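You operate a simulated robot arm through the tools that you are given. There is no shell and no other tool. Be economical: measure what you need, move in short steps, check, and stop when the job is done.

Carry out the task below with a simulated two-armed robot. There is one attempt and no reset: what you move stays moved.

Task
On the ottoman top, fold the knit cloth in half.

The check looks at the end state, three seconds after you hand in, the way a careful person would. Anything else that was tipped, shoved, dropped, spilled or broken makes it a failure. Flat cloth is picked up by pressing the open fingertips on it (5 to 10 N) and closing them slowly along it; thin cloth reads only 2 to 8 mm in the jaws.

Robot
Two 7-joint arms with two-finger parallel grippers on one trunk, on a base that drives. Base frame: it is fixed to the floor where the robot stands at the start and does not move with it; the origin is under the middle of the robot, x ahead of it, y to its left, z up. Lengths are in cm, angles in rad, forces in N, time in s.
The left shoulder is at the start at [7, 16.3, 77], the right one opposite. Places, roughly: ottoman top [60, 10, 40]. Payload 3.43 kg a hand.
The tool frame of a hand sits at the grasp point between the pads (the TCP): z along the fingers, y along the line on which they close. The tips reach 3.4 cm beyond it. Largest opening 12.8 cm; finger width 2.4, thickness 1.2; the body of the gripper, 4.8 by 13 cm, starts 9.6 cm behind the TCP.
Orientation is that of the tool frame in the base frame, as a unit quaternion [x, y, z, w]. With the fingers straight down and closing along the base's y, the tool's x points along the base's -x, its y along +y and its z along -z.

Tools
- The arms move only by the tool send_rows. It takes "left_rows", "right_rows" or both (then of equal length, played together; a hand with none holds still); each is a list of rows, each a list of 7 numbers: the shift along the base's x, y, z in cm, then the turn, a rotation vector about the base's x, y, z in rad, then the opening, from 0 (shut) to 1 (fully open). In form: [[x, y, z, ax, ay, az, fingers], ...]. A call has 1 to 20 rows; each row is the pose to reach, as a shift and turn from the pose commanded when the call began. A row lasts 0.2 s, in which the tool goes at most 5 cm and 0.15 rad; a call with a longer step from one row to the next is refused whole, and so is a gripper value outside its range. A pose out of reach is approached as far as the arm can. The call stops where the force on the tool passes 40 N (or 10 N more than at its start, if that is more) or the arm is blocked; 0.2 s more then pass. The fingers move at their own pace (about 15.3 cm/s each) and stop on an object; they squeeze with about 42 N. The grip force told is the motor's: it shows also when the fingers shut on nothing. Time passes only in rows, and 0.2 s behind the last, so rows that repeat a pose let the fingers close. The reply holds the time, the measured pose of the TCP, the force on the tool along the base axes, the opening and the grip force, in the units named above and with some noise, and new pictures: "views" is both (left out), scene, wrist or none (wrist: the cameras of the hands that moved).
- Cameras (640 x 400 px; columns grow to the right, rows downward): "scene" is now at [13.42, 0.04, 98.62]; the picture's right is [0.01, -1.00, 0.00], its down [-0.68, -0.01, -0.73] and it looks along [0.73, 0.01, -0.68] (base axes); focal length 273 px, centre (320, 200). "left" rides on the left gripper at [-3.6, 0, -9.8] in its tool frame; the picture's right is [0.00, -1.00, 0.00], its down [0.97, 0.00, -0.24] and it looks along [0.24, 0.00, 0.97] (tool axes); focal length 218 px, centre (320, 200). "right" rides on the right gripper at [-3.6, 0, -9.8] in its tool frame; the picture's right is [0.00, -1.00, 0.00], its down [0.97, 0.00, -0.24] and it looks along [0.24, 0.00, 0.97] (tool axes); focal length 218 px, centre (320, 200). There is no depth. A picture from a camera that has moved, and an enlarged one, comes with that camera's place and axes in the base frame and with its lens.
- slide_trunk(by): slides the trunk up (or, below 0, down) by that many cm; the arms and the scene camera ride with it, the base frame stays. It gives what a move gives, with no picture.
- steer(legs): drives the robot by 1 to 6 legs, each [ahead, left, turn to the left] in cm, cm and rad, along the robot's own axes; the way and the turn of a leg run together, so that a leg with both is an arc; at most 150 cm and 3.142 rad a leg. The arms and the cameras ride along, it lands a little off, and it stops where it bumps. It gives what a move gives, and a new picture of the scene camera.
- aim_head(pan, tilt): turns the head with the scene camera to pan (to the left, within 1.501 rad either way) and tilt (down, from -0.506 to 1.204), counted from straight ahead of the robot. It gives what a move gives, and a new picture of the scene camera.
- inspect(camera, box): a new picture of the part [left, top, right, bottom] of that camera's present view, enlarged. The clock stands still meanwhile.
- hand_in(): hands the job in; it is judged then, once.

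Go step by step. Nothing tells you exact positions but the pictures and the camera data: compare them with the known pose of the tool, close in by small moves and look again before you grip or let go. The budget is 120 turns and 170 pictures, counting those below and the enlarged ones. Unless the task says otherwise, let go and move clear before handing in, and close with one line.

The tools are called after "Call:" by a JSON object that holds its "name" and its "arguments". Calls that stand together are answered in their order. send_rows: Moves the arms, as the interface text tells. Its arguments: {"type":"object","properties":{"left_rows":{"type":"array","items":{"type":"array","items":{"type":"number"}}},"right_rows":{"type":"array","items":{"type":"array","items":{"type":"number"}}},"views":{"type":"string","enum":["both","scene","wrist","none"]}},"required":[]} The other tools are called the same way: slide_trunk (by) slides the trunk up or down; steer (legs) drives the base; aim_head (pan, tilt) turns the head that bears the scene camera; inspect (camera, box) takes an enlarged picture of a part of a camera's view; hand_in () hands the job in.

At the start:

```text
time: 0.0
left_eef_pos: [46.2, 24.14, 61.27]
left_ee_rot: [0.0, 1.0, 0.0, 0.001]
left_wrist_force: [0.2, -0.1, 0.0]
left_gripper_width: 12.77
left_finger_force: 0.0
right_eef_pos: [62.6, -20.78, 61.15]
right_ee_rot: [0.0, 1.0, 0.0, 0.0]
right_wrist_force: [-0.4, -0.2, 0.3]
right_gripper_width: 12.78
right_finger_force: 0.1
trunk travel left (down, up): [-25.0, 69.0]
robot x, y, heading: [0.16, -0.12, -0.003]
head pan, tilt: [0.012, 0.754]
```

scene: 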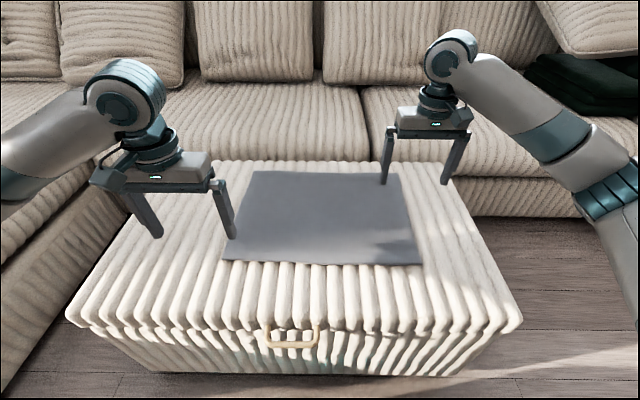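
right: 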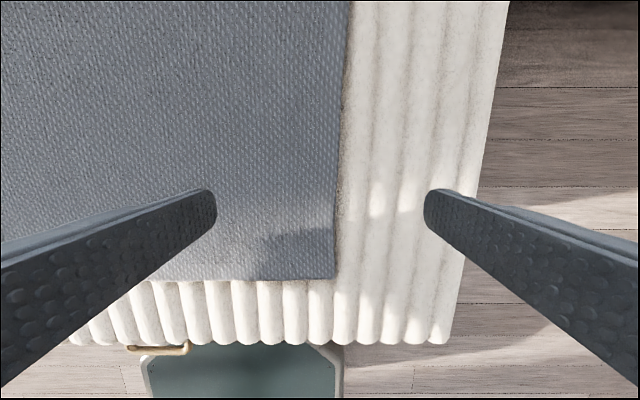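
left: 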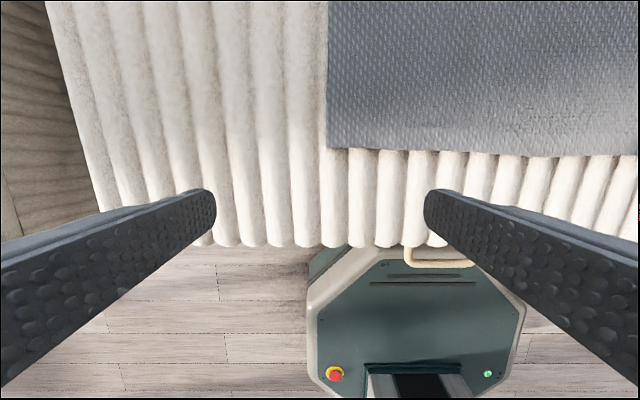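

The cloth lies at about x 49–84, y −23…23, with the top closer to z≈45. I'll move both hands above its two near corners with the fingers partly closed, then look.

Call:
{"name": "send_rows", "arguments": {"left_rows": [[2, -1.5, 0, 0, 0, 0, 0.35], [4.5, -3.5, 0, 0, 0, 0, 0.35], [4.5, -3.5, -3, 0, 0, 0, 0.35], [4.5, -3.5, -6, 0, 0, 0, 0.35], [4.5, -3.5, -8, 0, 0, 0, 0.35]], "right_rows": [[-4, 0, 0, 0, 0, 0, 0.35], [-8, 0.2, 0, 0, 0, 0, 0.35], [-12, 0.2, -3, 0, 0, 0, 0.35], [-12, 0.2, -6, 0, 0, 0, 0.35], [-12, 0.2, -8, 0, 0, 0, 0.35]]}}

```text
time: 1.2
left_eef_pos: [50.83, 20.56, 53.19]
left_ee_rot: [0.0, 1.0, 0.0, 0.0]
left_wrist_force: [-0.1, 0.1, 0.9]
left_gripper_width: 4.49
left_finger_force: 0.0
right_eef_pos: [50.33, -20.49, 53.2]
right_ee_rot: [0.0, 1.0, 0.0, 0.0]
right_wrist_force: [0.0, -0.3, -0.1]
right_gripper_width: 4.45
right_finger_force: 0.1
trunk travel left (down, up): [-25.0, 69.0]
robot x, y, heading: [0.33, 0.1, -0.003]
head pan, tilt: [0.012, 0.754]
camera scene: at [13.43, 0.04, 98.62], right [0.01, -1.0, 0.0], down [-0.68, -0.01, -0.73], along [0.73, 0.01, -0.68], focal length 273 px, centre (320, 200)
camera right: at [54.03, -20.45, 63.08], right [0.0, -1.0, 0.0], down [-0.97, 0.0, 0.24], along [-0.24, 0.0, -0.97], focal length 218 px, centre (320, 200)
camera left: at [54.42, 20.53, 63.16], right [0.0, -1.0, 0.0], down [-0.97, 0.0, 0.24], along [-0.24, 0.0, -0.97], focal length 218 px, centre (320, 200)
```

scene: 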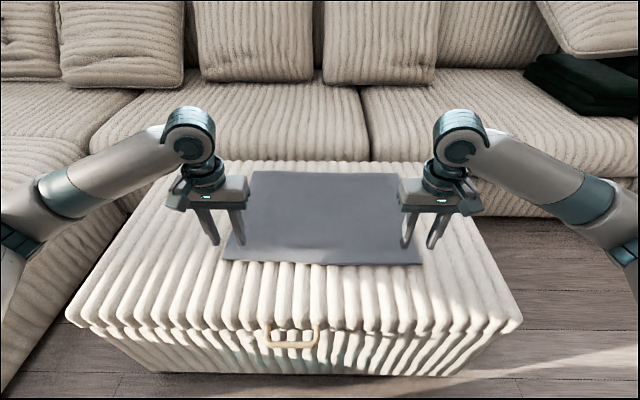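
right: 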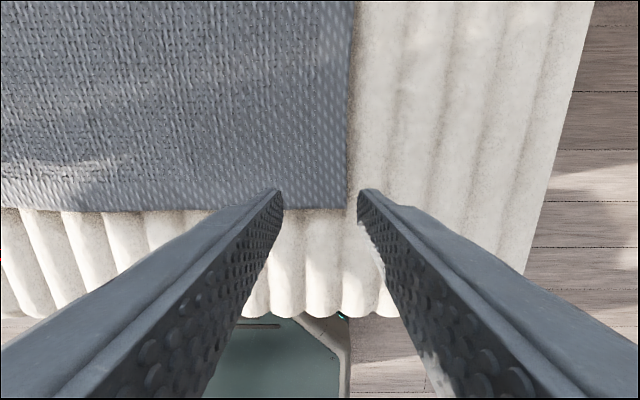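
left: 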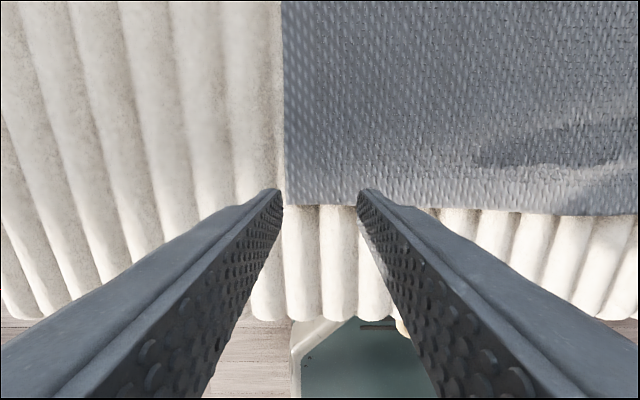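

The corners come out near (49.6, 23.5) and (48.8, −22.7). I'll shift slightly inward, narrow the opening a little and lower towards contact.

Call:
{"name": "send_rows", "arguments": {"left_rows": [[0.3, -0.6, 0, 0, 0, 0, 0.28], [0.3, -0.6, -2, 0, 0, 0, 0.28], [0.3, -0.6, -3.2, 0, 0, 0, 0.28], [0.3, -0.6, -3.7, 0, 0, 0, 0.28]], "right_rows": [[0.1, 0.9, 0, 0, 0, 0, 0.28], [0.1, 0.9, -2, 0, 0, 0, 0.28], [0.1, 0.9, -3.2, 0, 0, 0, 0.28], [0.1, 0.9, -3.7, 0, 0, 0, 0.28]], "views": "wrist"}}

```text
time: 2.2
left_eef_pos: [50.92, 20.08, 49.4]
left_ee_rot: [-0.001, 1.0, -0.001, 0.0]
left_wrist_force: [-0.4, 0.4, -0.5]
left_gripper_width: 3.6
left_finger_force: 0.1
right_eef_pos: [50.49, -19.68, 49.44]
right_ee_rot: [0.0, 1.0, 0.0, 0.0]
right_wrist_force: [-0.6, 1.6, -0.2]
right_gripper_width: 3.56
right_finger_force: 0.1
trunk travel left (down, up): [-25.0, 69.0]
robot x, y, heading: [0.22, 0.07, -0.003]
head pan, tilt: [0.012, 0.754]
camera right: at [54.2, -19.61, 59.34], right [0.0, -1.0, 0.0], down [-0.97, 0.0, 0.24], along [-0.24, 0.0, -0.97], focal length 218 px, centre (320, 200)
camera left: at [54.69, 19.96, 59.41], right [0.0, -1.0, 0.0], down [-0.97, 0.0, 0.24], along [-0.24, 0.0, -0.97], focal length 218 px, centre (320, 200)
```

right: 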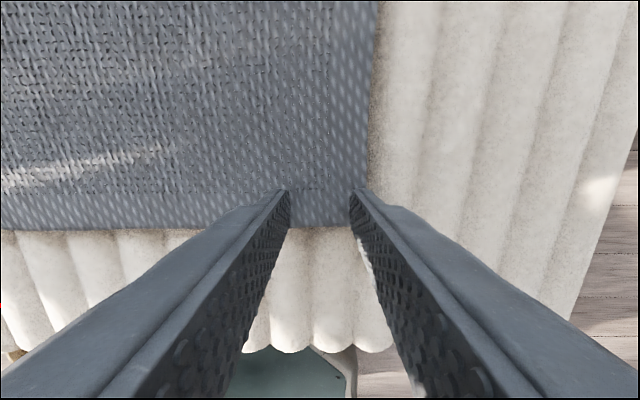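
left: 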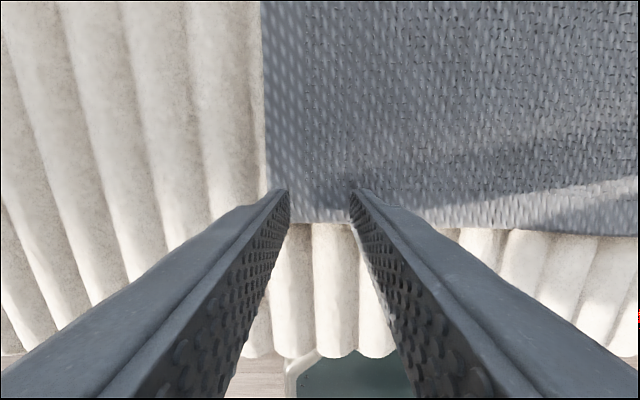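

Both grippers sit over the corners with the edge inside the finger width. I'm lowering in small steps to feel for contact.

Call:
{"name": "send_rows", "arguments": {"left_rows": [[0, 0, -0.4, 0, 0, 0, 0.28], [0, 0, -0.8, 0, 0, 0, 0.28], [0, 0, -0.8, 0, 0, 0, 0.28]], "right_rows": [[0, 0, -0.4, 0, 0, 0, 0.28], [0, 0, -0.8, 0, 0, 0, 0.28], [0, 0, -0.8, 0, 0, 0, 0.28]], "views": "none"}}

```text
time: 3.0
left_eef_pos: [51.07, 19.98, 48.87]
left_ee_rot: [0.0, 1.0, 0.0, 0.001]
left_wrist_force: [-0.8, 1.1, 6.1]
left_gripper_width: 3.59
left_finger_force: 0.0
right_eef_pos: [50.56, -19.71, 48.87]
right_ee_rot: [0.0, 1.0, 0.0, 0.001]
right_wrist_force: [1.9, -1.2, 4.7]
right_gripper_width: 3.57
right_finger_force: 0.1
trunk travel left (down, up): [-25.0, 69.0]
robot x, y, heading: [0.02, 0.14, -0.001]
head pan, tilt: [0.012, 0.754]
```

Contact reads about 5–6 N on each side. I'll press slightly more and close slowly.

Call:
{"name": "send_rows", "arguments": {"left_rows": [[0, 0, -0.1, 0, 0, 0, 0.25], [0, 0, -0.1, 0, 0, 0, 0.22], [0, 0, -0.1, 0, 0, 0, 0.19], [0, 0, -0.1, 0, 0, 0, 0.16], [0, 0, -0.1, 0, 0, 0, 0.13], [0, 0, -0.1, 0, 0, 0, 0.1], [0, 0, -0.1, 0, 0, 0, 0.07], [0, 0, -0.1, 0, 0, 0, 0.04], [0, 0, -0.1, 0, 0, 0, 0], [0, 0, -0.1, 0, 0, 0, 0], [0, 0, -0.1, 0, 0, 0, 0]], "right_rows": [[0, 0, -0.2, 0, 0, 0, 0.25], [0, 0, -0.2, 0, 0, 0, 0.22], [0, 0, -0.2, 0, 0, 0, 0.19], [0, 0, -0.2, 0, 0, 0, 0.16], [0, 0, -0.2, 0, 0, 0, 0.13], [0, 0, -0.2, 0, 0, 0, 0.1], [0, 0, -0.2, 0, 0, 0, 0.07], [0, 0, -0.2, 0, 0, 0, 0.04], [0, 0, -0.2, 0, 0, 0, 0], [0, 0, -0.2, 0, 0, 0, 0], [0, 0, -0.2, 0, 0, 0, 0]]}}

```text
time: 5.4
left_eef_pos: [50.97, 19.86, 48.81]
left_ee_rot: [0.0, 1.0, 0.0, 0.001]
left_wrist_force: [0.9, -11.6, 11.4]
left_gripper_width: 0.44
left_finger_force: 38.3
right_eef_pos: [50.42, -19.73, 48.56]
right_ee_rot: [0.0, 1.0, 0.0, 0.002]
right_wrist_force: [0.1, -0.7, 23.3]
right_gripper_width: 0.0
right_finger_force: 32.8
trunk travel left (down, up): [-25.0, 69.0]
robot x, y, heading: [0.0, 0.04, 0.001]
head pan, tilt: [0.012, 0.754]
camera scene: at [13.2, 0.0, 98.66], right [0.01, -1.0, 0.0], down [-0.68, -0.01, -0.73], along [0.73, 0.01, -0.68], focal length 273 px, centre (320, 200)
camera right: at [54.09, -19.67, 58.55], right [0.0, -1.0, 0.0], down [-0.97, 0.0, 0.24], along [-0.24, 0.0, -0.97], focal length 218 px, centre (320, 200)
camera left: at [54.6, 19.9, 58.7], right [0.0, -1.0, 0.0], down [-0.97, 0.0, 0.24], along [-0.24, 0.0, -0.97], focal length 218 px, centre (320, 200)
```

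scene: 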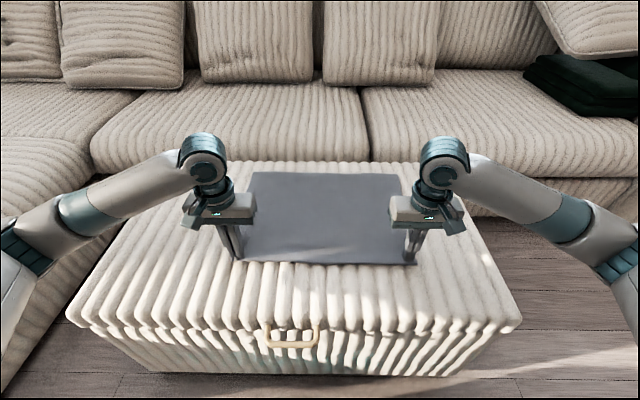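
right: 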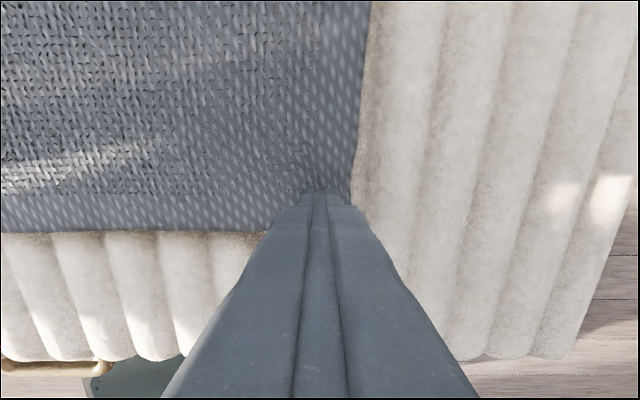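
left: 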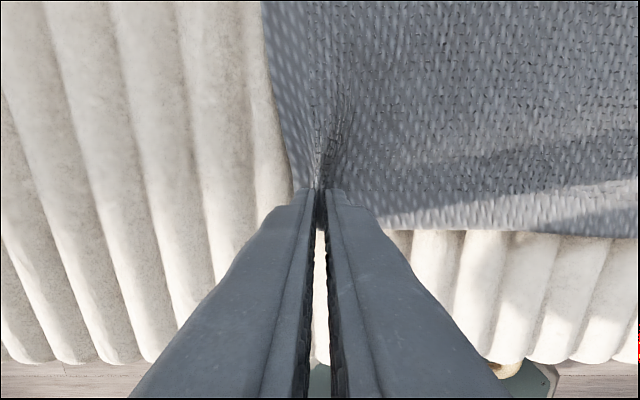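

The left hand has the cloth (4.4 mm), but the right one slipped off and closed on nothing. I'll lift the right slightly, reopen it and press again.

Call:
{"name": "send_rows", "arguments": {"right_rows": [[0, 0, 1.2, 0, 0, 0, 0], [0, 0.6, 1.2, 0, 0, 0, 0.33], [0.1, 0.6, 1.2, 0, 0, 0, 0.33], [0.1, 0.6, 0.5, 0, 0, 0, 0.33], [0.1, 0.6, 0.1, 0, 0, 0, 0.33], [0.1, 0.6, 0.0, 0, 0, 0, 0.33]], "views": "wrist"}}

```text
time: 6.8
left_eef_pos: [50.9, 20.05, 48.74]
left_ee_rot: [0.0, 1.0, 0.001, 0.0]
left_wrist_force: [1.0, -8.8, 13.9]
left_gripper_width: 0.41
left_finger_force: 38.8
right_eef_pos: [50.54, -19.07, 48.72]
right_ee_rot: [0.0, 1.0, 0.0, 0.002]
right_wrist_force: [-5.7, -2.1, 16.5]
right_gripper_width: 4.23
right_finger_force: 0.0
trunk travel left (down, up): [-25.0, 69.0]
robot x, y, heading: [0.28, 0.12, -0.002]
head pan, tilt: [0.012, 0.754]
camera right: at [54.17, -19.08, 58.57], right [0.0, -1.0, 0.0], down [-0.97, 0.0, 0.24], along [-0.24, 0.0, -0.97], focal length 218 px, centre (320, 200)
```

right: 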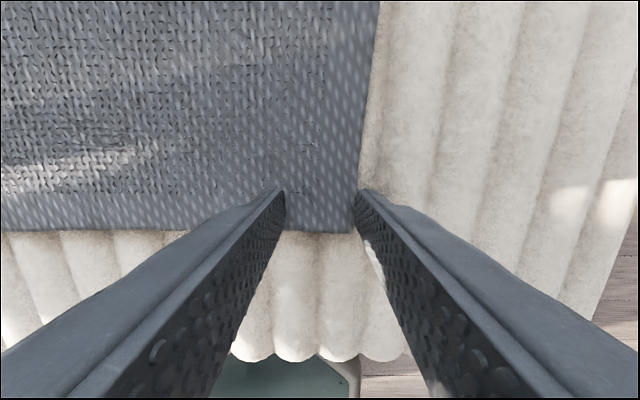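

The outer finger is off the cloth edge. I'll move inward 1.5 cm and press more lightly.

Call:
{"name": "send_rows", "arguments": {"right_rows": [[0, 0, 1.0, 0, 0, 0, 0.3], [0, 1.5, 1.0, 0, 0, 0, 0.3], [0, 1.5, 0.5, 0, 0, 0, 0.3], [0, 1.5, 0.2, 0, 0, 0, 0.3], [0, 1.5, 0.1, 0, 0, 0, 0.3]], "views": "wrist"}}

```text
time: 8.0
left_eef_pos: [50.91, 20.06, 48.83]
left_ee_rot: [0.0, 1.0, 0.0, 0.001]
left_wrist_force: [-1.4, -7.6, 16.9]
left_gripper_width: 0.42
left_finger_force: 38.7
right_eef_pos: [50.55, -17.53, 48.68]
right_ee_rot: [0.0, 1.0, 0.0, 0.002]
right_wrist_force: [-1.9, -1.6, 10.5]
right_gripper_width: 3.8
right_finger_force: 0.1
trunk travel left (down, up): [-25.0, 69.0]
robot x, y, heading: [0.28, -0.01, 0.004]
head pan, tilt: [0.012, 0.754]
camera right: at [54.21, -17.51, 58.61], right [0.0, -1.0, 0.0], down [-0.97, 0.0, 0.24], along [-0.24, 0.0, -0.97], focal length 218 px, centre (320, 200)
```

right: 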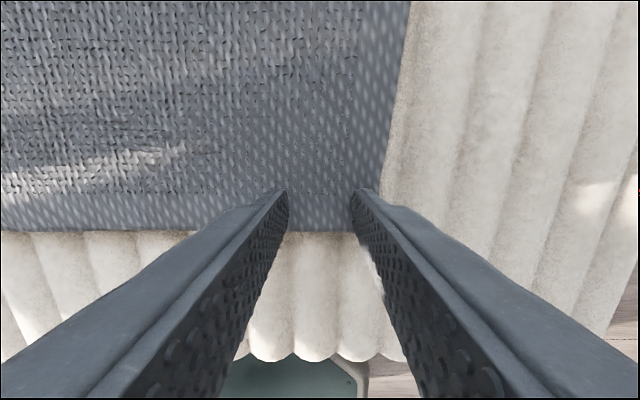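

Both fingertips are now on the cloth at about 10 N. I'm closing slowly.

Call:
{"name": "send_rows", "arguments": {"right_rows": [[0, 0, 0, 0, 0, 0, 0.27], [0, 0, 0, 0, 0, 0, 0.24], [0, 0, 0, 0, 0, 0, 0.21], [0, 0, 0, 0, 0, 0, 0.18], [0, 0, 0, 0, 0, 0, 0.15], [0, 0, 0, 0, 0, 0, 0.12], [0, 0, 0, 0, 0, 0, 0.09], [0, 0, 0, 0, 0, 0, 0.06], [0, 0, 0, 0, 0, 0, 0.03], [0, 0, 0, 0, 0, 0, 0], [0, 0, 0, 0, 0, 0, 0], [0, 0, 0, 0, 0, 0, 0]], "views": "wrist"}}

```text
time: 10.6
left_eef_pos: [50.87, 19.92, 48.84]
left_ee_rot: [0.0, 1.0, 0.0, 0.0]
left_wrist_force: [2.1, -11.3, 14.4]
left_gripper_width: 0.41
left_finger_force: 38.9
right_eef_pos: [50.54, -17.54, 48.73]
right_ee_rot: [0.001, 1.0, 0.0, 0.002]
right_wrist_force: [-0.4, 7.0, 17.6]
right_gripper_width: 0.37
right_finger_force: 38.4
trunk travel left (down, up): [-25.0, 69.0]
robot x, y, heading: [-0.01, -0.11, 0.001]
head pan, tilt: [0.012, 0.754]
camera right: at [54.2, -17.46, 58.57], right [0.0, -1.0, 0.0], down [-0.97, 0.0, 0.24], along [-0.24, 0.0, -0.97], focal length 218 px, centre (320, 200)
```

right: 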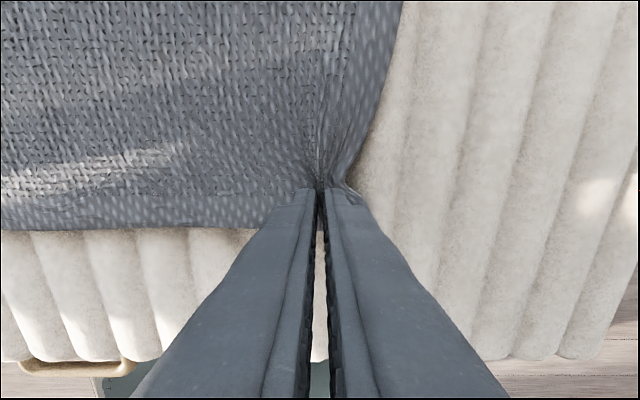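

Both hands hold the cloth (3.7 and 4.1 mm). Next a lift of a few cm with a gentle spread to check the grips.

Call:
{"name": "send_rows", "arguments": {"left_rows": [[0.2, 0, 1.5, 0, 0, 0, 0], [0.7, 0.2, 3, 0, 0, 0, 0], [1.3, 0.4, 4.5, 0, 0, 0, 0], [2, 0.5, 6, 0, 0, 0, 0]], "right_rows": [[0.2, 0, 1.5, 0, 0, 0, 0], [0.7, -0.2, 3, 0, 0, 0, 0], [1.3, -0.5, 4.5, 0, 0, 0, 0], [2, -1, 6, 0, 0, 0, 0]]}}

```text
time: 11.6
left_eef_pos: [52.97, 20.3, 54.53]
left_ee_rot: [0.001, 1.0, -0.001, 0.0]
left_wrist_force: [0.6, -23.2, 0.4]
left_gripper_width: 0.43
left_finger_force: 39.0
right_eef_pos: [52.67, -18.44, 54.59]
right_ee_rot: [0.0, 1.0, 0.001, 0.0]
right_wrist_force: [1.1, 23.5, -0.5]
right_gripper_width: 0.37
right_finger_force: 38.1
trunk travel left (down, up): [-25.0, 69.0]
robot x, y, heading: [0.35, -0.16, -0.004]
head pan, tilt: [0.012, 0.754]
camera scene: at [13.41, 0.04, 98.61], right [0.01, -1.0, 0.0], down [-0.68, -0.01, -0.73], along [0.73, 0.01, -0.68], focal length 273 px, centre (320, 200)
camera right: at [56.34, -18.4, 64.53], right [0.0, -1.0, 0.0], down [-0.97, 0.0, 0.24], along [-0.24, 0.0, -0.97], focal length 218 px, centre (320, 200)
camera left: at [56.7, 20.33, 64.55], right [0.0, -1.0, 0.0], down [-0.97, 0.0, 0.24], along [-0.24, 0.0, -0.97], focal length 218 px, centre (320, 200)
```

scene: 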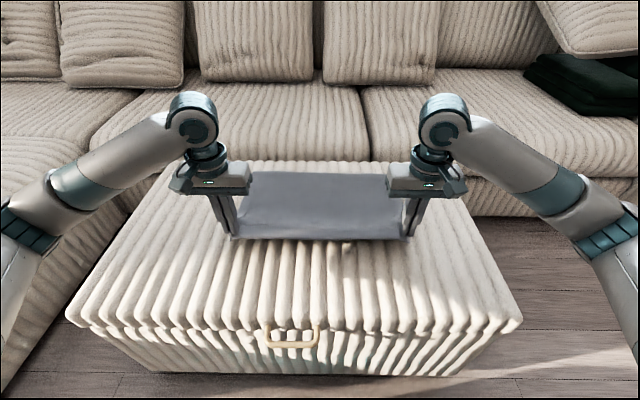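
right: 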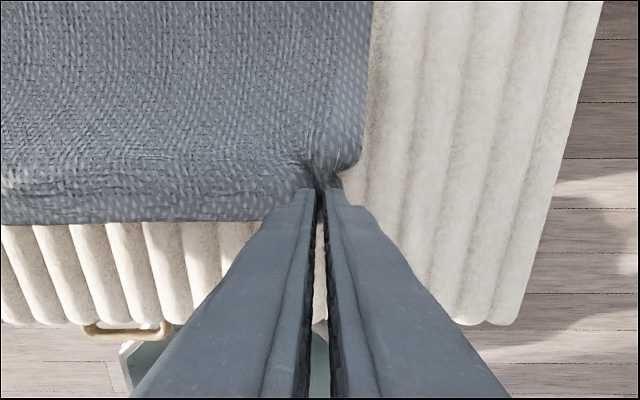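
left: 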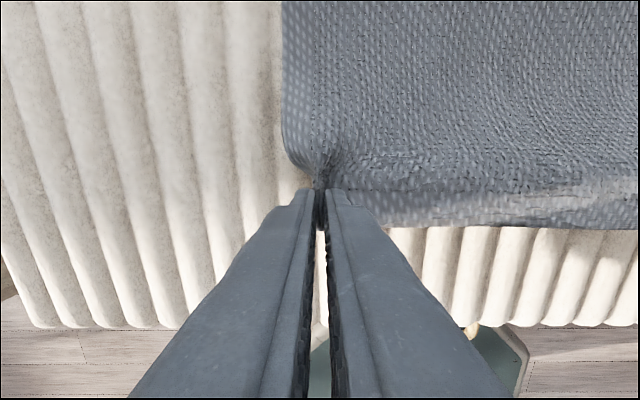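

Both grips hold and the edge is taut, so I'll ease the spread a little. Then I'll carry the edge along the arc to just past the top.

Call:
{"name": "send_rows", "arguments": {"left_rows": [[1, -0.2, 2, 0, 0, 0, 0], [2.5, -0.4, 4, 0, 0, 0, 0], [4.2, -0.4, 5.6, 0, 0, 0, 0], [6.2, -0.4, 6.8, 0, 0, 0, 0], [8.5, -0.4, 7.6, 0, 0, 0, 0], [11, -0.4, 8.2, 0, 0, 0, 0], [13.5, -0.4, 8.4, 0, 0, 0, 0], [16, -0.4, 8.2, 0, 0, 0, 0]], "right_rows": [[1, 0.2, 2, 0, 0, 0, 0], [2.5, 0.4, 4, 0, 0, 0, 0], [4.2, 0.4, 5.6, 0, 0, 0, 0], [6.2, 0.4, 6.8, 0, 0, 0, 0], [8.5, 0.4, 7.6, 0, 0, 0, 0], [11, 0.4, 8.2, 0, 0, 0, 0], [13.5, 0.4, 8.4, 0, 0, 0, 0], [16, 0.4, 8.2, 0, 0, 0, 0]]}}

```text
time: 13.4
left_eef_pos: [69.0, 20.12, 62.76]
left_ee_rot: [0.001, 1.0, 0.0, -0.001]
left_wrist_force: [0.6, -13.8, -0.1]
left_gripper_width: 0.45
left_finger_force: 39.2
right_eef_pos: [68.74, -18.05, 62.76]
right_ee_rot: [0.0, 1.0, 0.0, 0.0]
right_wrist_force: [-0.4, 13.7, 0.3]
right_gripper_width: 0.37
right_finger_force: 38.6
trunk travel left (down, up): [-25.0, 69.0]
robot x, y, heading: [0.24, -0.08, 0.002]
head pan, tilt: [0.012, 0.754]
camera scene: at [13.46, 0.04, 98.61], right [0.01, -1.0, 0.0], down [-0.68, -0.01, -0.73], along [0.73, 0.01, -0.68], focal length 273 px, centre (320, 200)
camera right: at [72.38, -18.03, 72.66], right [0.0, -1.0, 0.0], down [-0.97, 0.0, 0.24], along [-0.24, 0.0, -0.97], focal length 218 px, centre (320, 200)
camera left: at [72.78, 20.01, 72.69], right [0.0, -1.0, 0.0], down [-0.97, 0.0, 0.24], along [-0.24, 0.0, -0.97], focal length 218 px, centre (320, 200)
```

scene: 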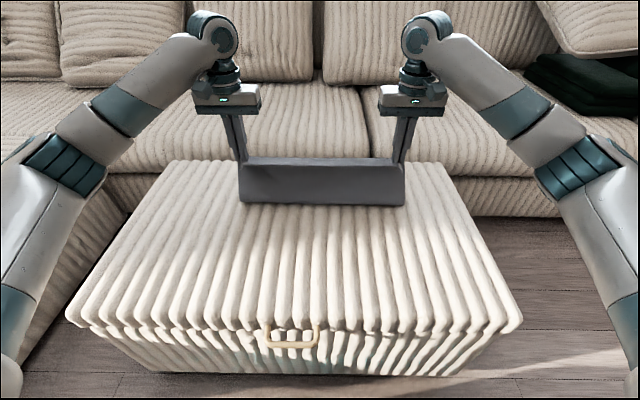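
right: 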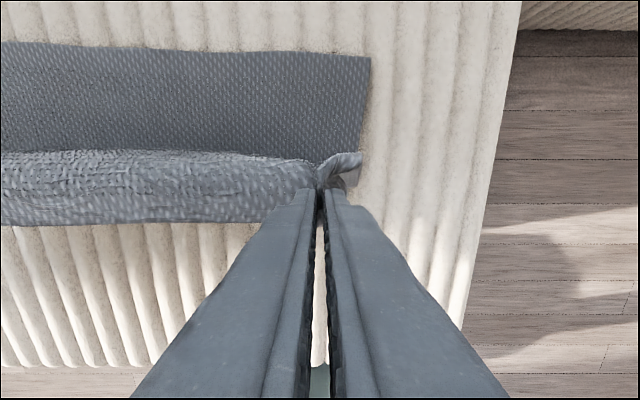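
left: 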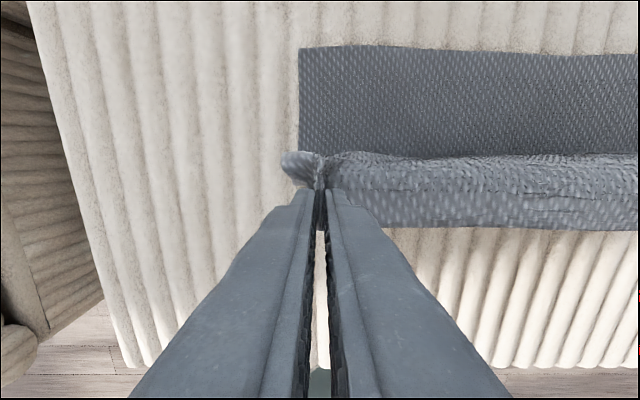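

The edge is past the top and the far corners are near (83.3, 22.3) and (82.0, −23.5), with the cloth rotated a little. I'll bring the edge down towards those corners with a slight −y shift, stopping short to look.

Call:
{"name": "send_rows", "arguments": {"left_rows": [[2.5, -0.2, -0.4, 0, 0, 0, 0], [5, -0.4, -1.6, 0, 0, 0, 0], [7.3, -0.5, -3.4, 0, 0, 0, 0], [9.3, -0.6, -5.5, 0, 0, 0, 0], [11, -0.7, -7.5, 0, 0, 0, 0], [12.2, -0.7, -9.5, 0, 0, 0, 0], [12.6, -0.7, -10.5, 0, 0, 0, 0]], "right_rows": [[2.3, -0.2, -0.4, 0, 0, 0, 0], [4.5, -0.4, -1.6, 0, 0, 0, 0], [6.5, -0.5, -3.4, 0, 0, 0, 0], [8.4, -0.6, -5.5, 0, 0, 0, 0], [10, -0.7, -7.5, 0, 0, 0, 0], [11.0, -0.7, -9.5, 0, 0, 0, 0], [11.3, -0.7, -10.5, 0, 0, 0, 0]]}}

```text
time: 15.0
left_eef_pos: [81.66, 19.35, 52.32]
left_ee_rot: [0.0, 1.0, 0.0, -0.002]
left_wrist_force: [-0.7, -14.0, 0.2]
left_gripper_width: 0.44
left_finger_force: 38.9
right_eef_pos: [80.05, -18.82, 52.19]
right_ee_rot: [0.001, 1.0, -0.001, 0.0]
right_wrist_force: [0.7, 14.0, -0.1]
right_gripper_width: 0.37
right_finger_force: 38.4
trunk travel left (down, up): [-25.0, 69.0]
robot x, y, heading: [0.11, 0.12, 0.0]
head pan, tilt: [0.012, 0.754]
camera scene: at [13.44, 0.03, 98.62], right [0.01, -1.0, 0.0], down [-0.68, -0.01, -0.73], along [0.73, 0.01, -0.68], focal length 273 px, centre (320, 200)
camera right: at [83.61, -18.75, 62.1], right [0.0, -1.0, 0.0], down [-0.97, 0.0, 0.24], along [-0.24, 0.0, -0.97], focal length 218 px, centre (320, 200)
camera left: at [85.34, 19.29, 62.2], right [0.0, -1.0, 0.0], down [-0.97, 0.0, 0.24], along [-0.24, 0.0, -0.97], focal length 218 px, centre (320, 200)
```

scene: 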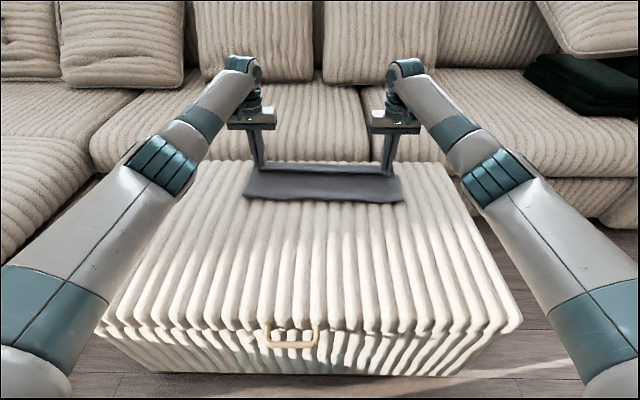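
right: 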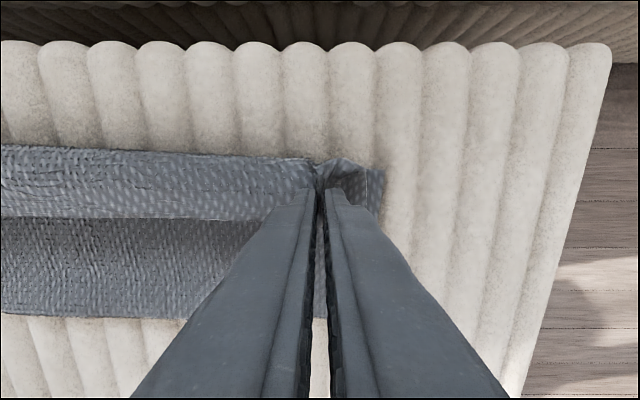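
left: 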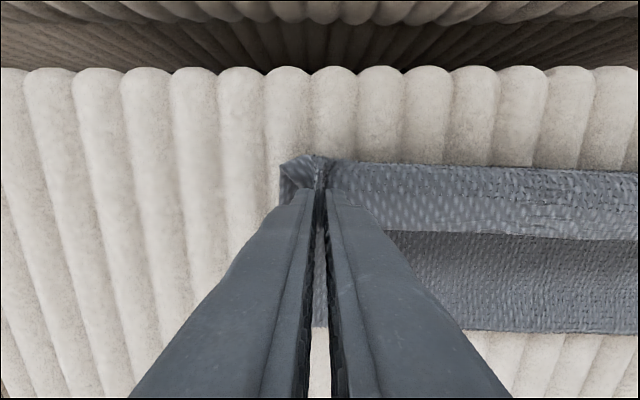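

The edge is over the far side, but the free hem points back towards the robot and the crease sits about 3 cm too far forward. I'll bring the hands back about 3 cm before letting go and look closely.

Call:
{"name": "send_rows", "arguments": {"left_rows": [[-1, 0, 0.3, 0, 0, 0, 0], [-2, 0, 0.3, 0, 0, 0, 0], [-3, 0, 0, 0, 0, 0, 0], [-3, 0, -0.5, 0, 0, 0, 0], [-3, 0, -0.5, 0, 0, 0, 0]], "right_rows": [[-1, 0, 0.3, 0, 0, 0, 0], [-2, 0, 0.3, 0, 0, 0, 0], [-3, 0, 0, 0, 0, 0, 0], [-3, 0, -0.5, 0, 0, 0, 0], [-3, 0, -0.5, 0, 0, 0, 0]]}}

Call:
{"name": "inspect", "arguments": {"camera": "scene", "box": [220, 100, 420, 225]}}

```text
time: 16.2
left_eef_pos: [78.56, 19.31, 51.85]
left_ee_rot: [0.0, 1.0, 0.0, 0.0]
left_wrist_force: [-0.2, -13.8, -0.3]
left_gripper_width: 0.44
left_finger_force: 38.6
right_eef_pos: [76.9, -18.82, 51.82]
right_ee_rot: [0.0, 1.0, 0.0, 0.0]
right_wrist_force: [0.1, 13.9, -0.2]
right_gripper_width: 0.37
right_finger_force: 38.1
trunk travel left (down, up): [-25.0, 69.0]
robot x, y, heading: [-0.03, -0.11, 0.002]
head pan, tilt: [0.012, 0.754]
camera scene: at [13.43, 0.04, 98.62], right [0.01, -1.0, 0.0], down [-0.68, -0.01, -0.73], along [0.73, 0.01, -0.68], focal length 273 px, centre (320, 200)
camera right: at [80.6, -18.76, 61.69], right [0.0, -1.0, 0.0], down [-0.97, 0.0, 0.24], along [-0.24, 0.0, -0.97], focal length 218 px, centre (320, 200)
camera left: at [82.31, 19.26, 61.72], right [0.0, -1.0, 0.0], down [-0.97, 0.0, 0.24], along [-0.24, 0.0, -0.97], focal length 218 px, centre (320, 200)
```

scene: 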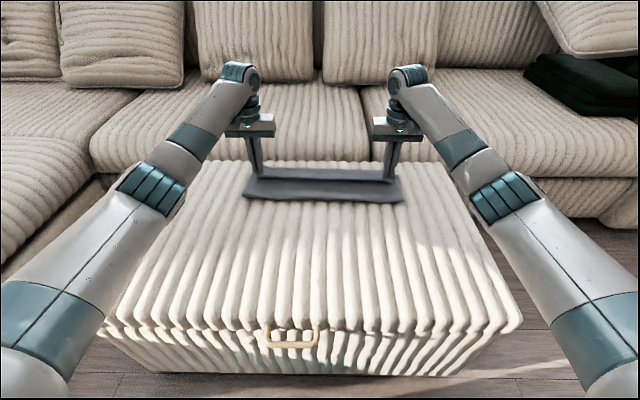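
right: 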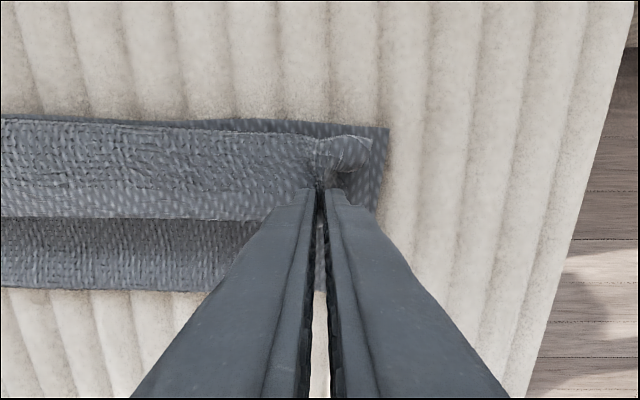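
left: 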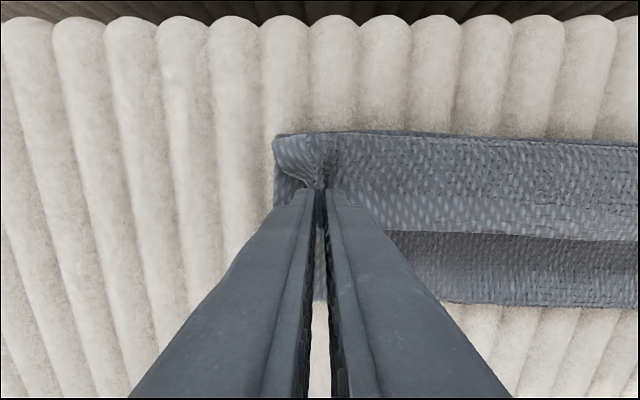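

```text
3.20 times, centred on (320, 162) of scene
camera zoom: at [13.43, 0.04, 98.62], right [0.01, -1.0, 0.0], down [-0.68, -0.01, -0.73], along [0.73, 0.01, -0.68], focal length 874 px, centre (320, 320)
```

zoom: 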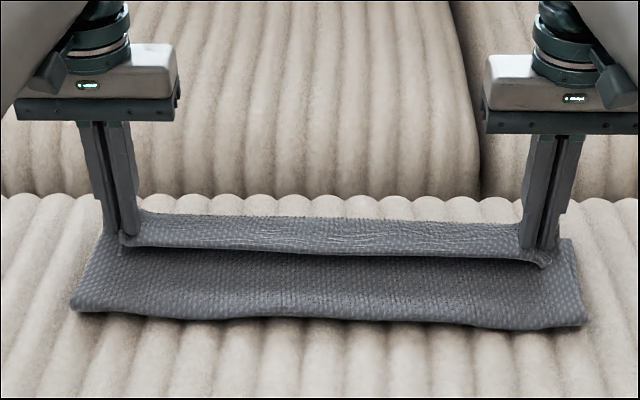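

The crease sits too far forward (~69) because my descent pulled the cloth taut. I'll go back up over the fold line to reset the crease, tilting the fingers back so the hem points the right way.

Call:
{"name": "send_rows", "arguments": {"left_rows": [[0, 0, 3, 0, 0, 0, 0], [-1.5, 0, 6, 0, 0, 0, 0], [-4, 0, 8.5, 0, 0, 0, 0], [-7, 0, 10.5, 0, 0, 0, 0], [-10, 0, 11.3, 0, 0.1, 0, 0], [-13, 0, 11.3, 0, 0.2, 0, 0], [-15.5, 0, 11, 0, 0.3, 0, 0], [-15.5, 0, 11, 0, 0.4, 0, 0]], "right_rows": [[0, 0, 3, 0, 0, 0, 0], [-1.5, 0, 6, 0, 0, 0, 0], [-4, 0, 8.5, 0, 0, 0, 0], [-7, 0, 10.5, 0, 0, 0, 0], [-10, 0, 11.3, 0, 0.1, 0, 0], [-13, 0, 11.3, 0, 0.2, 0, 0], [-15.5, 0, 11, 0, 0.3, 0, 0], [-15.5, 0, 11, 0, 0.4, 0, 0]]}}

Call:
{"name": "inspect", "arguments": {"camera": "scene", "box": [220, 100, 420, 225]}}

```text
time: 18.0
left_eef_pos: [63.06, 19.39, 62.81]
left_ee_rot: [0.0, 0.98, 0.0, -0.199]
left_wrist_force: [-0.8, -15.7, -0.3]
left_gripper_width: 0.44
left_finger_force: 38.5
right_eef_pos: [61.41, -18.81, 62.79]
right_ee_rot: [0.0, 0.98, 0.0, -0.199]
right_wrist_force: [0.8, 15.4, -0.6]
right_gripper_width: 0.39
right_finger_force: 38.3
trunk travel left (down, up): [-25.0, 69.0]
robot x, y, heading: [0.02, -0.22, 0.002]
head pan, tilt: [0.012, 0.754]
camera scene: at [13.44, 0.04, 98.61], right [0.01, -1.0, 0.0], down [-0.68, -0.01, -0.73], along [0.73, 0.01, -0.68], focal length 273 px, centre (320, 200)
camera right: at [68.54, -18.77, 70.44], right [0.0, -1.0, 0.0], down [-0.8, 0.0, 0.6], along [-0.6, 0.0, -0.8], focal length 218 px, centre (320, 200)
camera left: at [70.3, 19.34, 70.52], right [0.0, -1.0, 0.0], down [-0.8, 0.0, 0.6], along [-0.6, 0.0, -0.8], focal length 218 px, centre (320, 200)
```

scene: 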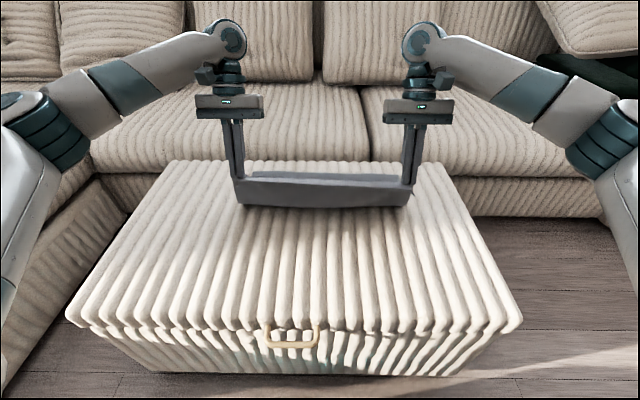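
right: 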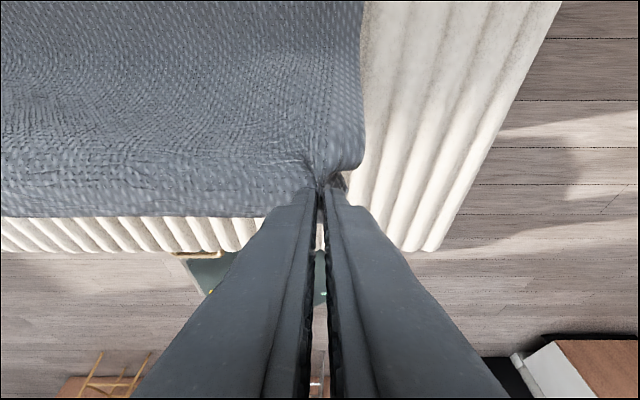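
left: 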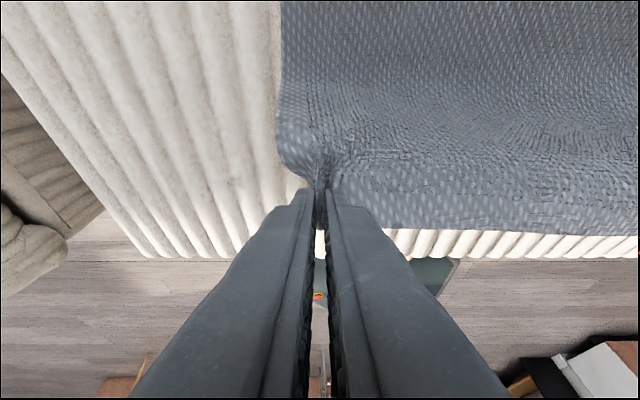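

```text
3.20 times, centred on (320, 162) of scene
camera zoom: at [13.44, 0.04, 98.61], right [0.01, -1.0, 0.0], down [-0.68, -0.01, -0.73], along [0.73, 0.01, -0.68], focal length 874 px, centre (320, 320)
```

zoom: 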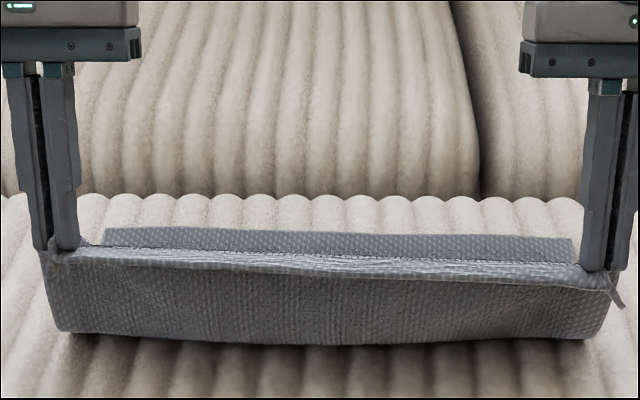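

The crease has relaxed back to about x 67. I'll come down again on a tighter arc, keeping the back-tilt so the cloth isn't dragged.

Call:
{"name": "send_rows", "arguments": {"left_rows": [[2.5, 0, 0, 0, 0, 0, 0], [5, 0, -0.5, 0, 0, 0, 0], [7.5, 0, -1.5, 0, 0, 0, 0], [10, 0, -3, 0, 0, 0, 0], [12, 0, -4.8, 0, 0, 0, 0], [14, 0, -6.8, 0, 0, 0, 0], [15.5, 0, -8.5, 0, 0, 0, 0], [16.1, 0, -9.5, 0, 0, 0, 0]], "right_rows": [[2.5, 0, 0, 0, 0, 0, 0], [5, 0, -0.5, 0, 0, 0, 0], [7.5, 0, -1.5, 0, 0, 0, 0], [10, 0, -3, 0, 0, 0, 0], [12, 0, -4.8, 0, 0, 0, 0], [14, 0, -6.8, 0, 0, 0, 0], [15.5, 0, -8.5, 0, 0, 0, 0], [16.1, 0, -9.5, 0, 0, 0, 0]]}}

Call:
{"name": "inspect", "arguments": {"camera": "scene", "box": [220, 100, 420, 225]}}

```text
time: 19.8
left_eef_pos: [74.58, 19.59, 56.69]
left_ee_rot: [0.0, 0.98, 0.0, -0.199]
left_wrist_force: [-0.1, -20.3, -1.0]
left_gripper_width: 0.42
left_finger_force: 38.9
left hand out of reach, approached as far as the arm can: row 5, 6, 7, 8
right_eef_pos: [74.46, -18.97, 54.25]
right_ee_rot: [-0.001, 0.98, 0.001, -0.198]
right_wrist_force: [-0.2, 21.0, 1.7]
right_gripper_width: 0.39
right_finger_force: 38.9
right hand out of reach, approached as far as the arm can: row 6, 7, 8
trunk travel left (down, up): [-25.0, 69.0]
robot x, y, heading: [-0.09, 0.04, 0.006]
head pan, tilt: [0.012, 0.754]
camera scene: at [13.43, 0.02, 98.62], right [0.01, -1.0, 0.0], down [-0.68, -0.01, -0.73], along [0.73, 0.01, -0.68], focal length 273 px, centre (320, 200)
camera right: at [81.55, -18.89, 61.92], right [0.0, -1.0, 0.0], down [-0.8, 0.0, 0.6], along [-0.6, 0.0, -0.8], focal length 218 px, centre (320, 200)
camera left: at [81.69, 19.5, 64.37], right [0.0, -1.0, 0.0], down [-0.8, 0.0, 0.6], along [-0.6, 0.0, -0.8], focal length 218 px, centre (320, 200)
```

scene: 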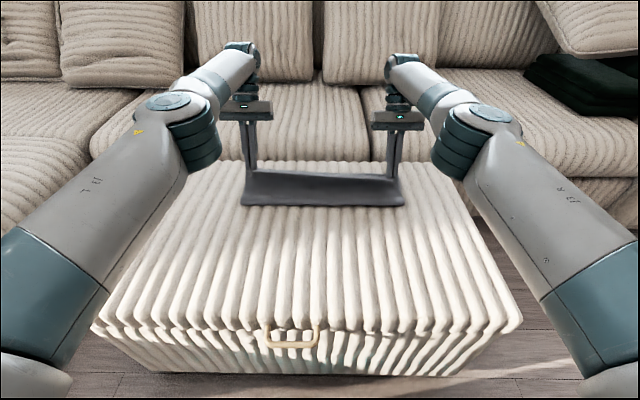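
right: 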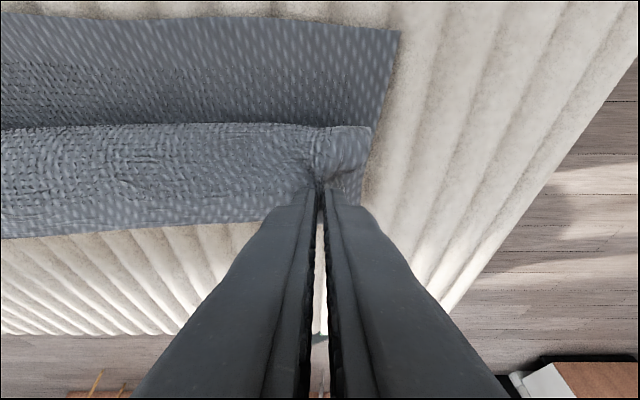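
left: 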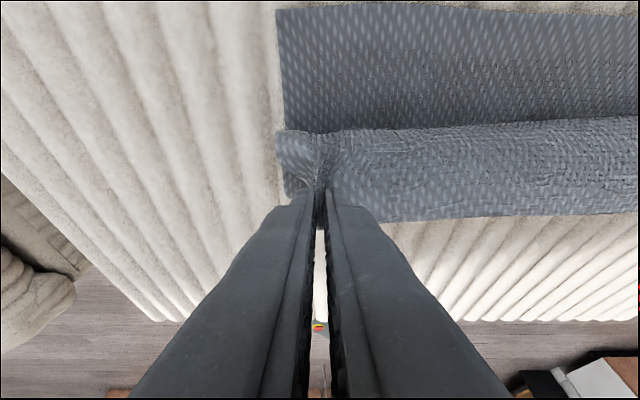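

```text
3.20 times, centred on (320, 162) of scene
camera zoom: at [13.43, 0.02, 98.62], right [0.01, -1.0, 0.0], down [-0.68, -0.01, -0.73], along [0.73, 0.01, -0.68], focal length 874 px, centre (320, 320)
```

zoom: 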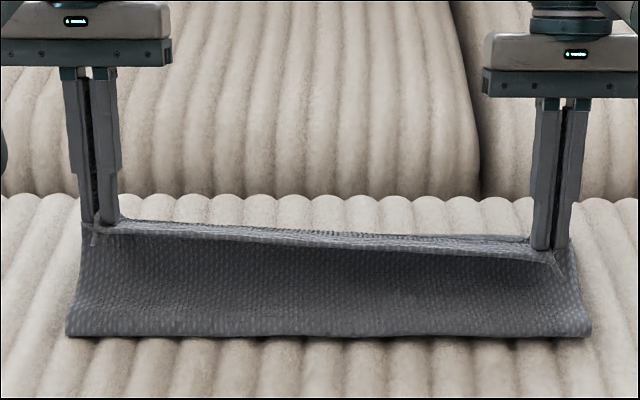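

With the tilt the arms run out of reach. The crease now sits near 67, which is good, so I'll take the tilt out and see where the hands settle.

Call:
{"name": "send_rows", "arguments": {"left_rows": [[-3, 0, 1, 0, -0.13, 0, 0], [-2.5, 0, 1, 0, -0.26, 0, 0], [-2, 0, 0.5, 0, -0.39, 0, 0], [-2, 0, 0, 0, -0.39, 0, 0]], "right_rows": [[-3, 0, 1, 0, -0.13, 0, 0], [-2.5, 0, 1, 0, -0.26, 0, 0], [-2, 0, 0.5, 0, -0.39, 0, 0], [-2, 0, 0, 0, -0.39, 0, 0]], "views": "wrist"}}

Call:
{"name": "inspect", "arguments": {"camera": "scene", "box": [220, 100, 420, 225]}}

```text
time: 20.1
left_eef_pos: [75.24, 18.66, 57.05]
left_ee_rot: [0.007, 0.983, -0.005, -0.182]
left_wrist_force: [-0.5, -25.5, -2.3]
left_gripper_width: 0.43
left_finger_force: 39.1
left hand out of reach, approached as far as the arm can: row 1
right_eef_pos: [74.01, -20.27, 53.73]
right_ee_rot: [0.046, 0.98, 0.017, -0.195]
right_wrist_force: [0.5, 25.7, 2.4]
right_gripper_width: 0.38
right_finger_force: 38.3
trunk travel left (down, up): [-25.0, 69.0]
robot x, y, heading: [-0.15, 0.13, -0.002]
head pan, tilt: [0.012, 0.754]
stopped in row 1 (right hand): the force on the tool passed its limit (the readings are from after the stop); the commanded pose is now the measured one
camera right: at [81.04, -21.06, 61.43], right [-0.1, -0.99, -0.01], down [-0.8, 0.07, 0.6], along [-0.59, 0.07, -0.8], focal length 218 px, centre (320, 200)
camera left: at [82.06, 18.64, 65.08], right [-0.01, -1.0, 0.01], down [-0.82, 0.02, 0.57], along [-0.57, -0.01, -0.82], focal length 218 px, centre (320, 200)
```

right: 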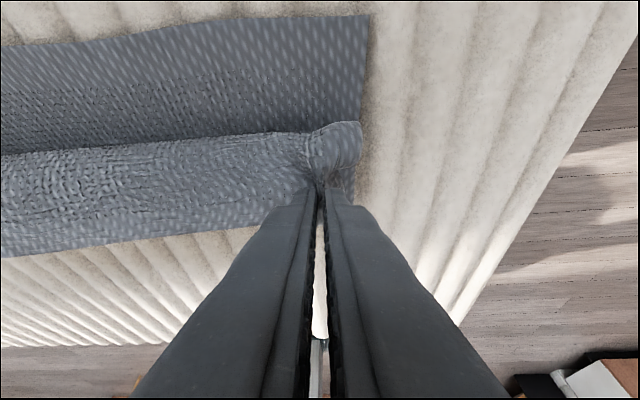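
left: 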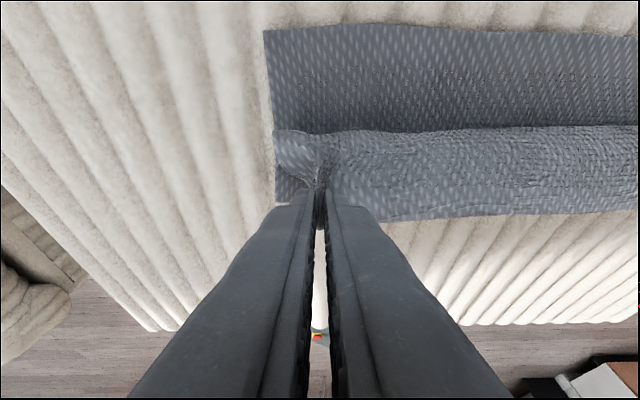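

```text
3.20 times, centred on (320, 162) of scene
camera zoom: at [13.42, -0.14, 98.62], right [0.01, -1.0, 0.0], down [-0.68, -0.01, -0.73], along [0.73, 0.01, -0.68], focal length 874 px, centre (320, 320)
```

zoom: 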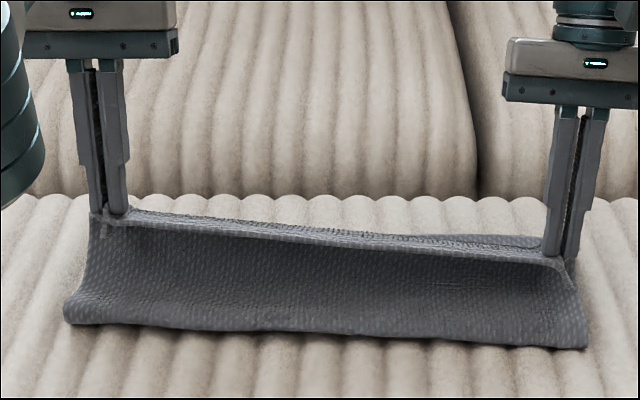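

The right hand jerked coming out of the reach limit and nudged the cloth slightly. I'll straighten both tools gently, level them, and re-measure.

Call:
{"name": "send_rows", "arguments": {"left_rows": [[0, 0.1, 0, 0, -0.1, 0, 0], [0, 0.2, 0, 0, -0.2, 0, 0], [0, 0.3, -0.5, 0.01, -0.3, 0.01, 0], [0.5, 0.5, -1, 0.01, -0.366, 0.014, 0], [1.0, 0.5, -1.5, 0.01, -0.366, 0.014, 0]], "right_rows": [[0, 0.4, 0.5, -0.01, -0.1, 0.02, 0], [0, 0.8, 1, -0.02, -0.2, 0.05, 0], [0, 1.2, 1.3, -0.03, -0.3, 0.07, 0], [0.5, 1.3, 1.6, -0.034, -0.392, 0.092, 0], [1, 1.3, 1.8, -0.034, -0.392, 0.092, 0]], "views": "wrist"}}

Call:
{"name": "inspect", "arguments": {"camera": "scene", "box": [220, 100, 420, 225]}}

```text
time: 21.3
left_eef_pos: [83.41, 18.95, 56.48]
left_ee_rot: [-0.003, 1.0, -0.002, -0.001]
left_wrist_force: [-6.4, -28.2, -1.4]
left_gripper_width: 0.42
left_finger_force: 38.8
left hand out of reach, approached as far as the arm can: row 1, 2, 3, 4, 5
right_eef_pos: [75.0, -18.99, 55.39]
right_ee_rot: [0.005, 1.0, -0.002, -0.001]
right_wrist_force: [6.3, 27.6, 1.5]
right_gripper_width: 0.4
right_finger_force: 38.6
trunk travel left (down, up): [-25.0, 69.0]
robot x, y, heading: [0.19, -0.04, 0.001]
head pan, tilt: [0.012, 0.754]
camera right: at [78.67, -19.05, 65.25], right [-0.01, -1.0, 0.0], down [-0.97, 0.01, 0.24], along [-0.24, 0.0, -0.97], focal length 218 px, centre (320, 200)
camera left: at [87.13, 19.03, 66.34], right [0.01, -1.0, 0.0], down [-0.97, -0.01, 0.24], along [-0.24, -0.01, -0.97], focal length 218 px, centre (320, 200)
```

right: 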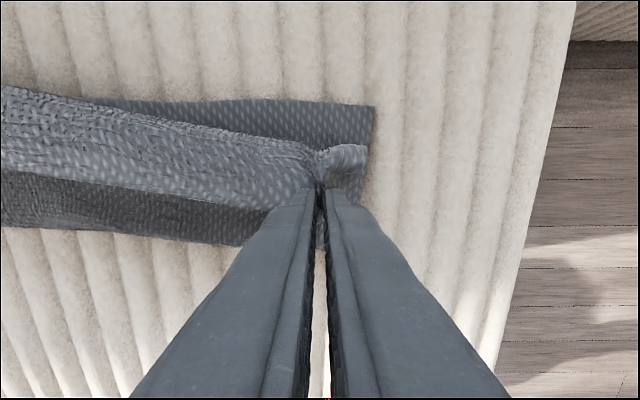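
left: 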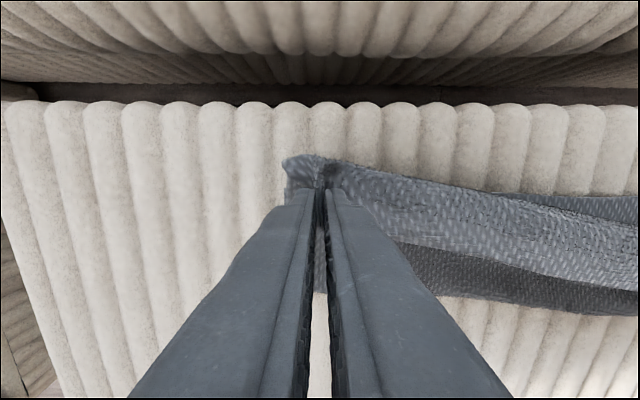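

```text
3.20 times, centred on (320, 162) of scene
camera zoom: at [13.47, 0.04, 98.61], right [0.01, -1.0, 0.0], down [-0.68, -0.01, -0.73], along [0.73, 0.01, -0.68], focal length 874 px, centre (320, 320)
```

zoom: 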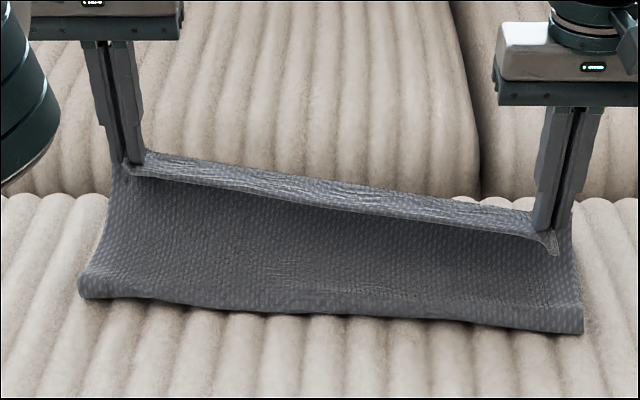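

The left hand's command still held the out-of-reach target, so it ran ahead to x 83 while the right stayed at 75. I'll bring the left back in small steps.

Call:
{"name": "send_rows", "arguments": {"left_rows": [[-2, 0, 0.5, 0, 0, 0, 0], [-4, 0, 1, 0, 0, 0, 0]], "views": "none"}}

```text
time: 21.9
left_eef_pos: [83.39, 18.91, 57.33]
left_ee_rot: [-0.004, 1.0, -0.001, 0.0]
left_wrist_force: [-6.0, -26.6, -1.6]
left_gripper_width: 0.41
left_finger_force: 39.1
left hand out of reach, approached as far as the arm can: row 1, 2
right_eef_pos: [75.07, -19.08, 55.43]
right_ee_rot: [0.005, 1.0, -0.001, -0.002]
right_wrist_force: [5.7, 27.2, 2.5]
right_gripper_width: 0.39
right_finger_force: 38.6
trunk travel left (down, up): [-25.0, 69.0]
robot x, y, heading: [-0.16, 0.15, -0.0]
head pan, tilt: [0.012, 0.754]
```

Call:
{"name": "send_rows", "arguments": {"left_rows": [[-1.5, 0, 0, 0, 0, 0, 0], [-3, 0, 0, 0, 0, 0, 0], [-4, 0, 0, 0, 0, 0, 0]], "views": "none"}}

```text
time: 22.7
left_eef_pos: [83.39, 19.03, 57.22]
left_ee_rot: [-0.004, 1.0, -0.003, -0.001]
left_wrist_force: [-6.3, -26.9, -1.6]
left_gripper_width: 0.47
left_finger_force: 38.9
left hand out of reach, approached as far as the arm can: row 1, 2, 3
right_eef_pos: [74.93, -19.15, 55.48]
right_ee_rot: [0.005, 1.0, -0.002, 0.0]
right_wrist_force: [6.6, 26.9, 0.8]
right_gripper_width: 0.38
right_finger_force: 38.8
trunk travel left (down, up): [-25.0, 69.0]
robot x, y, heading: [0.35, 0.34, -0.002]
head pan, tilt: [0.012, 0.754]
```

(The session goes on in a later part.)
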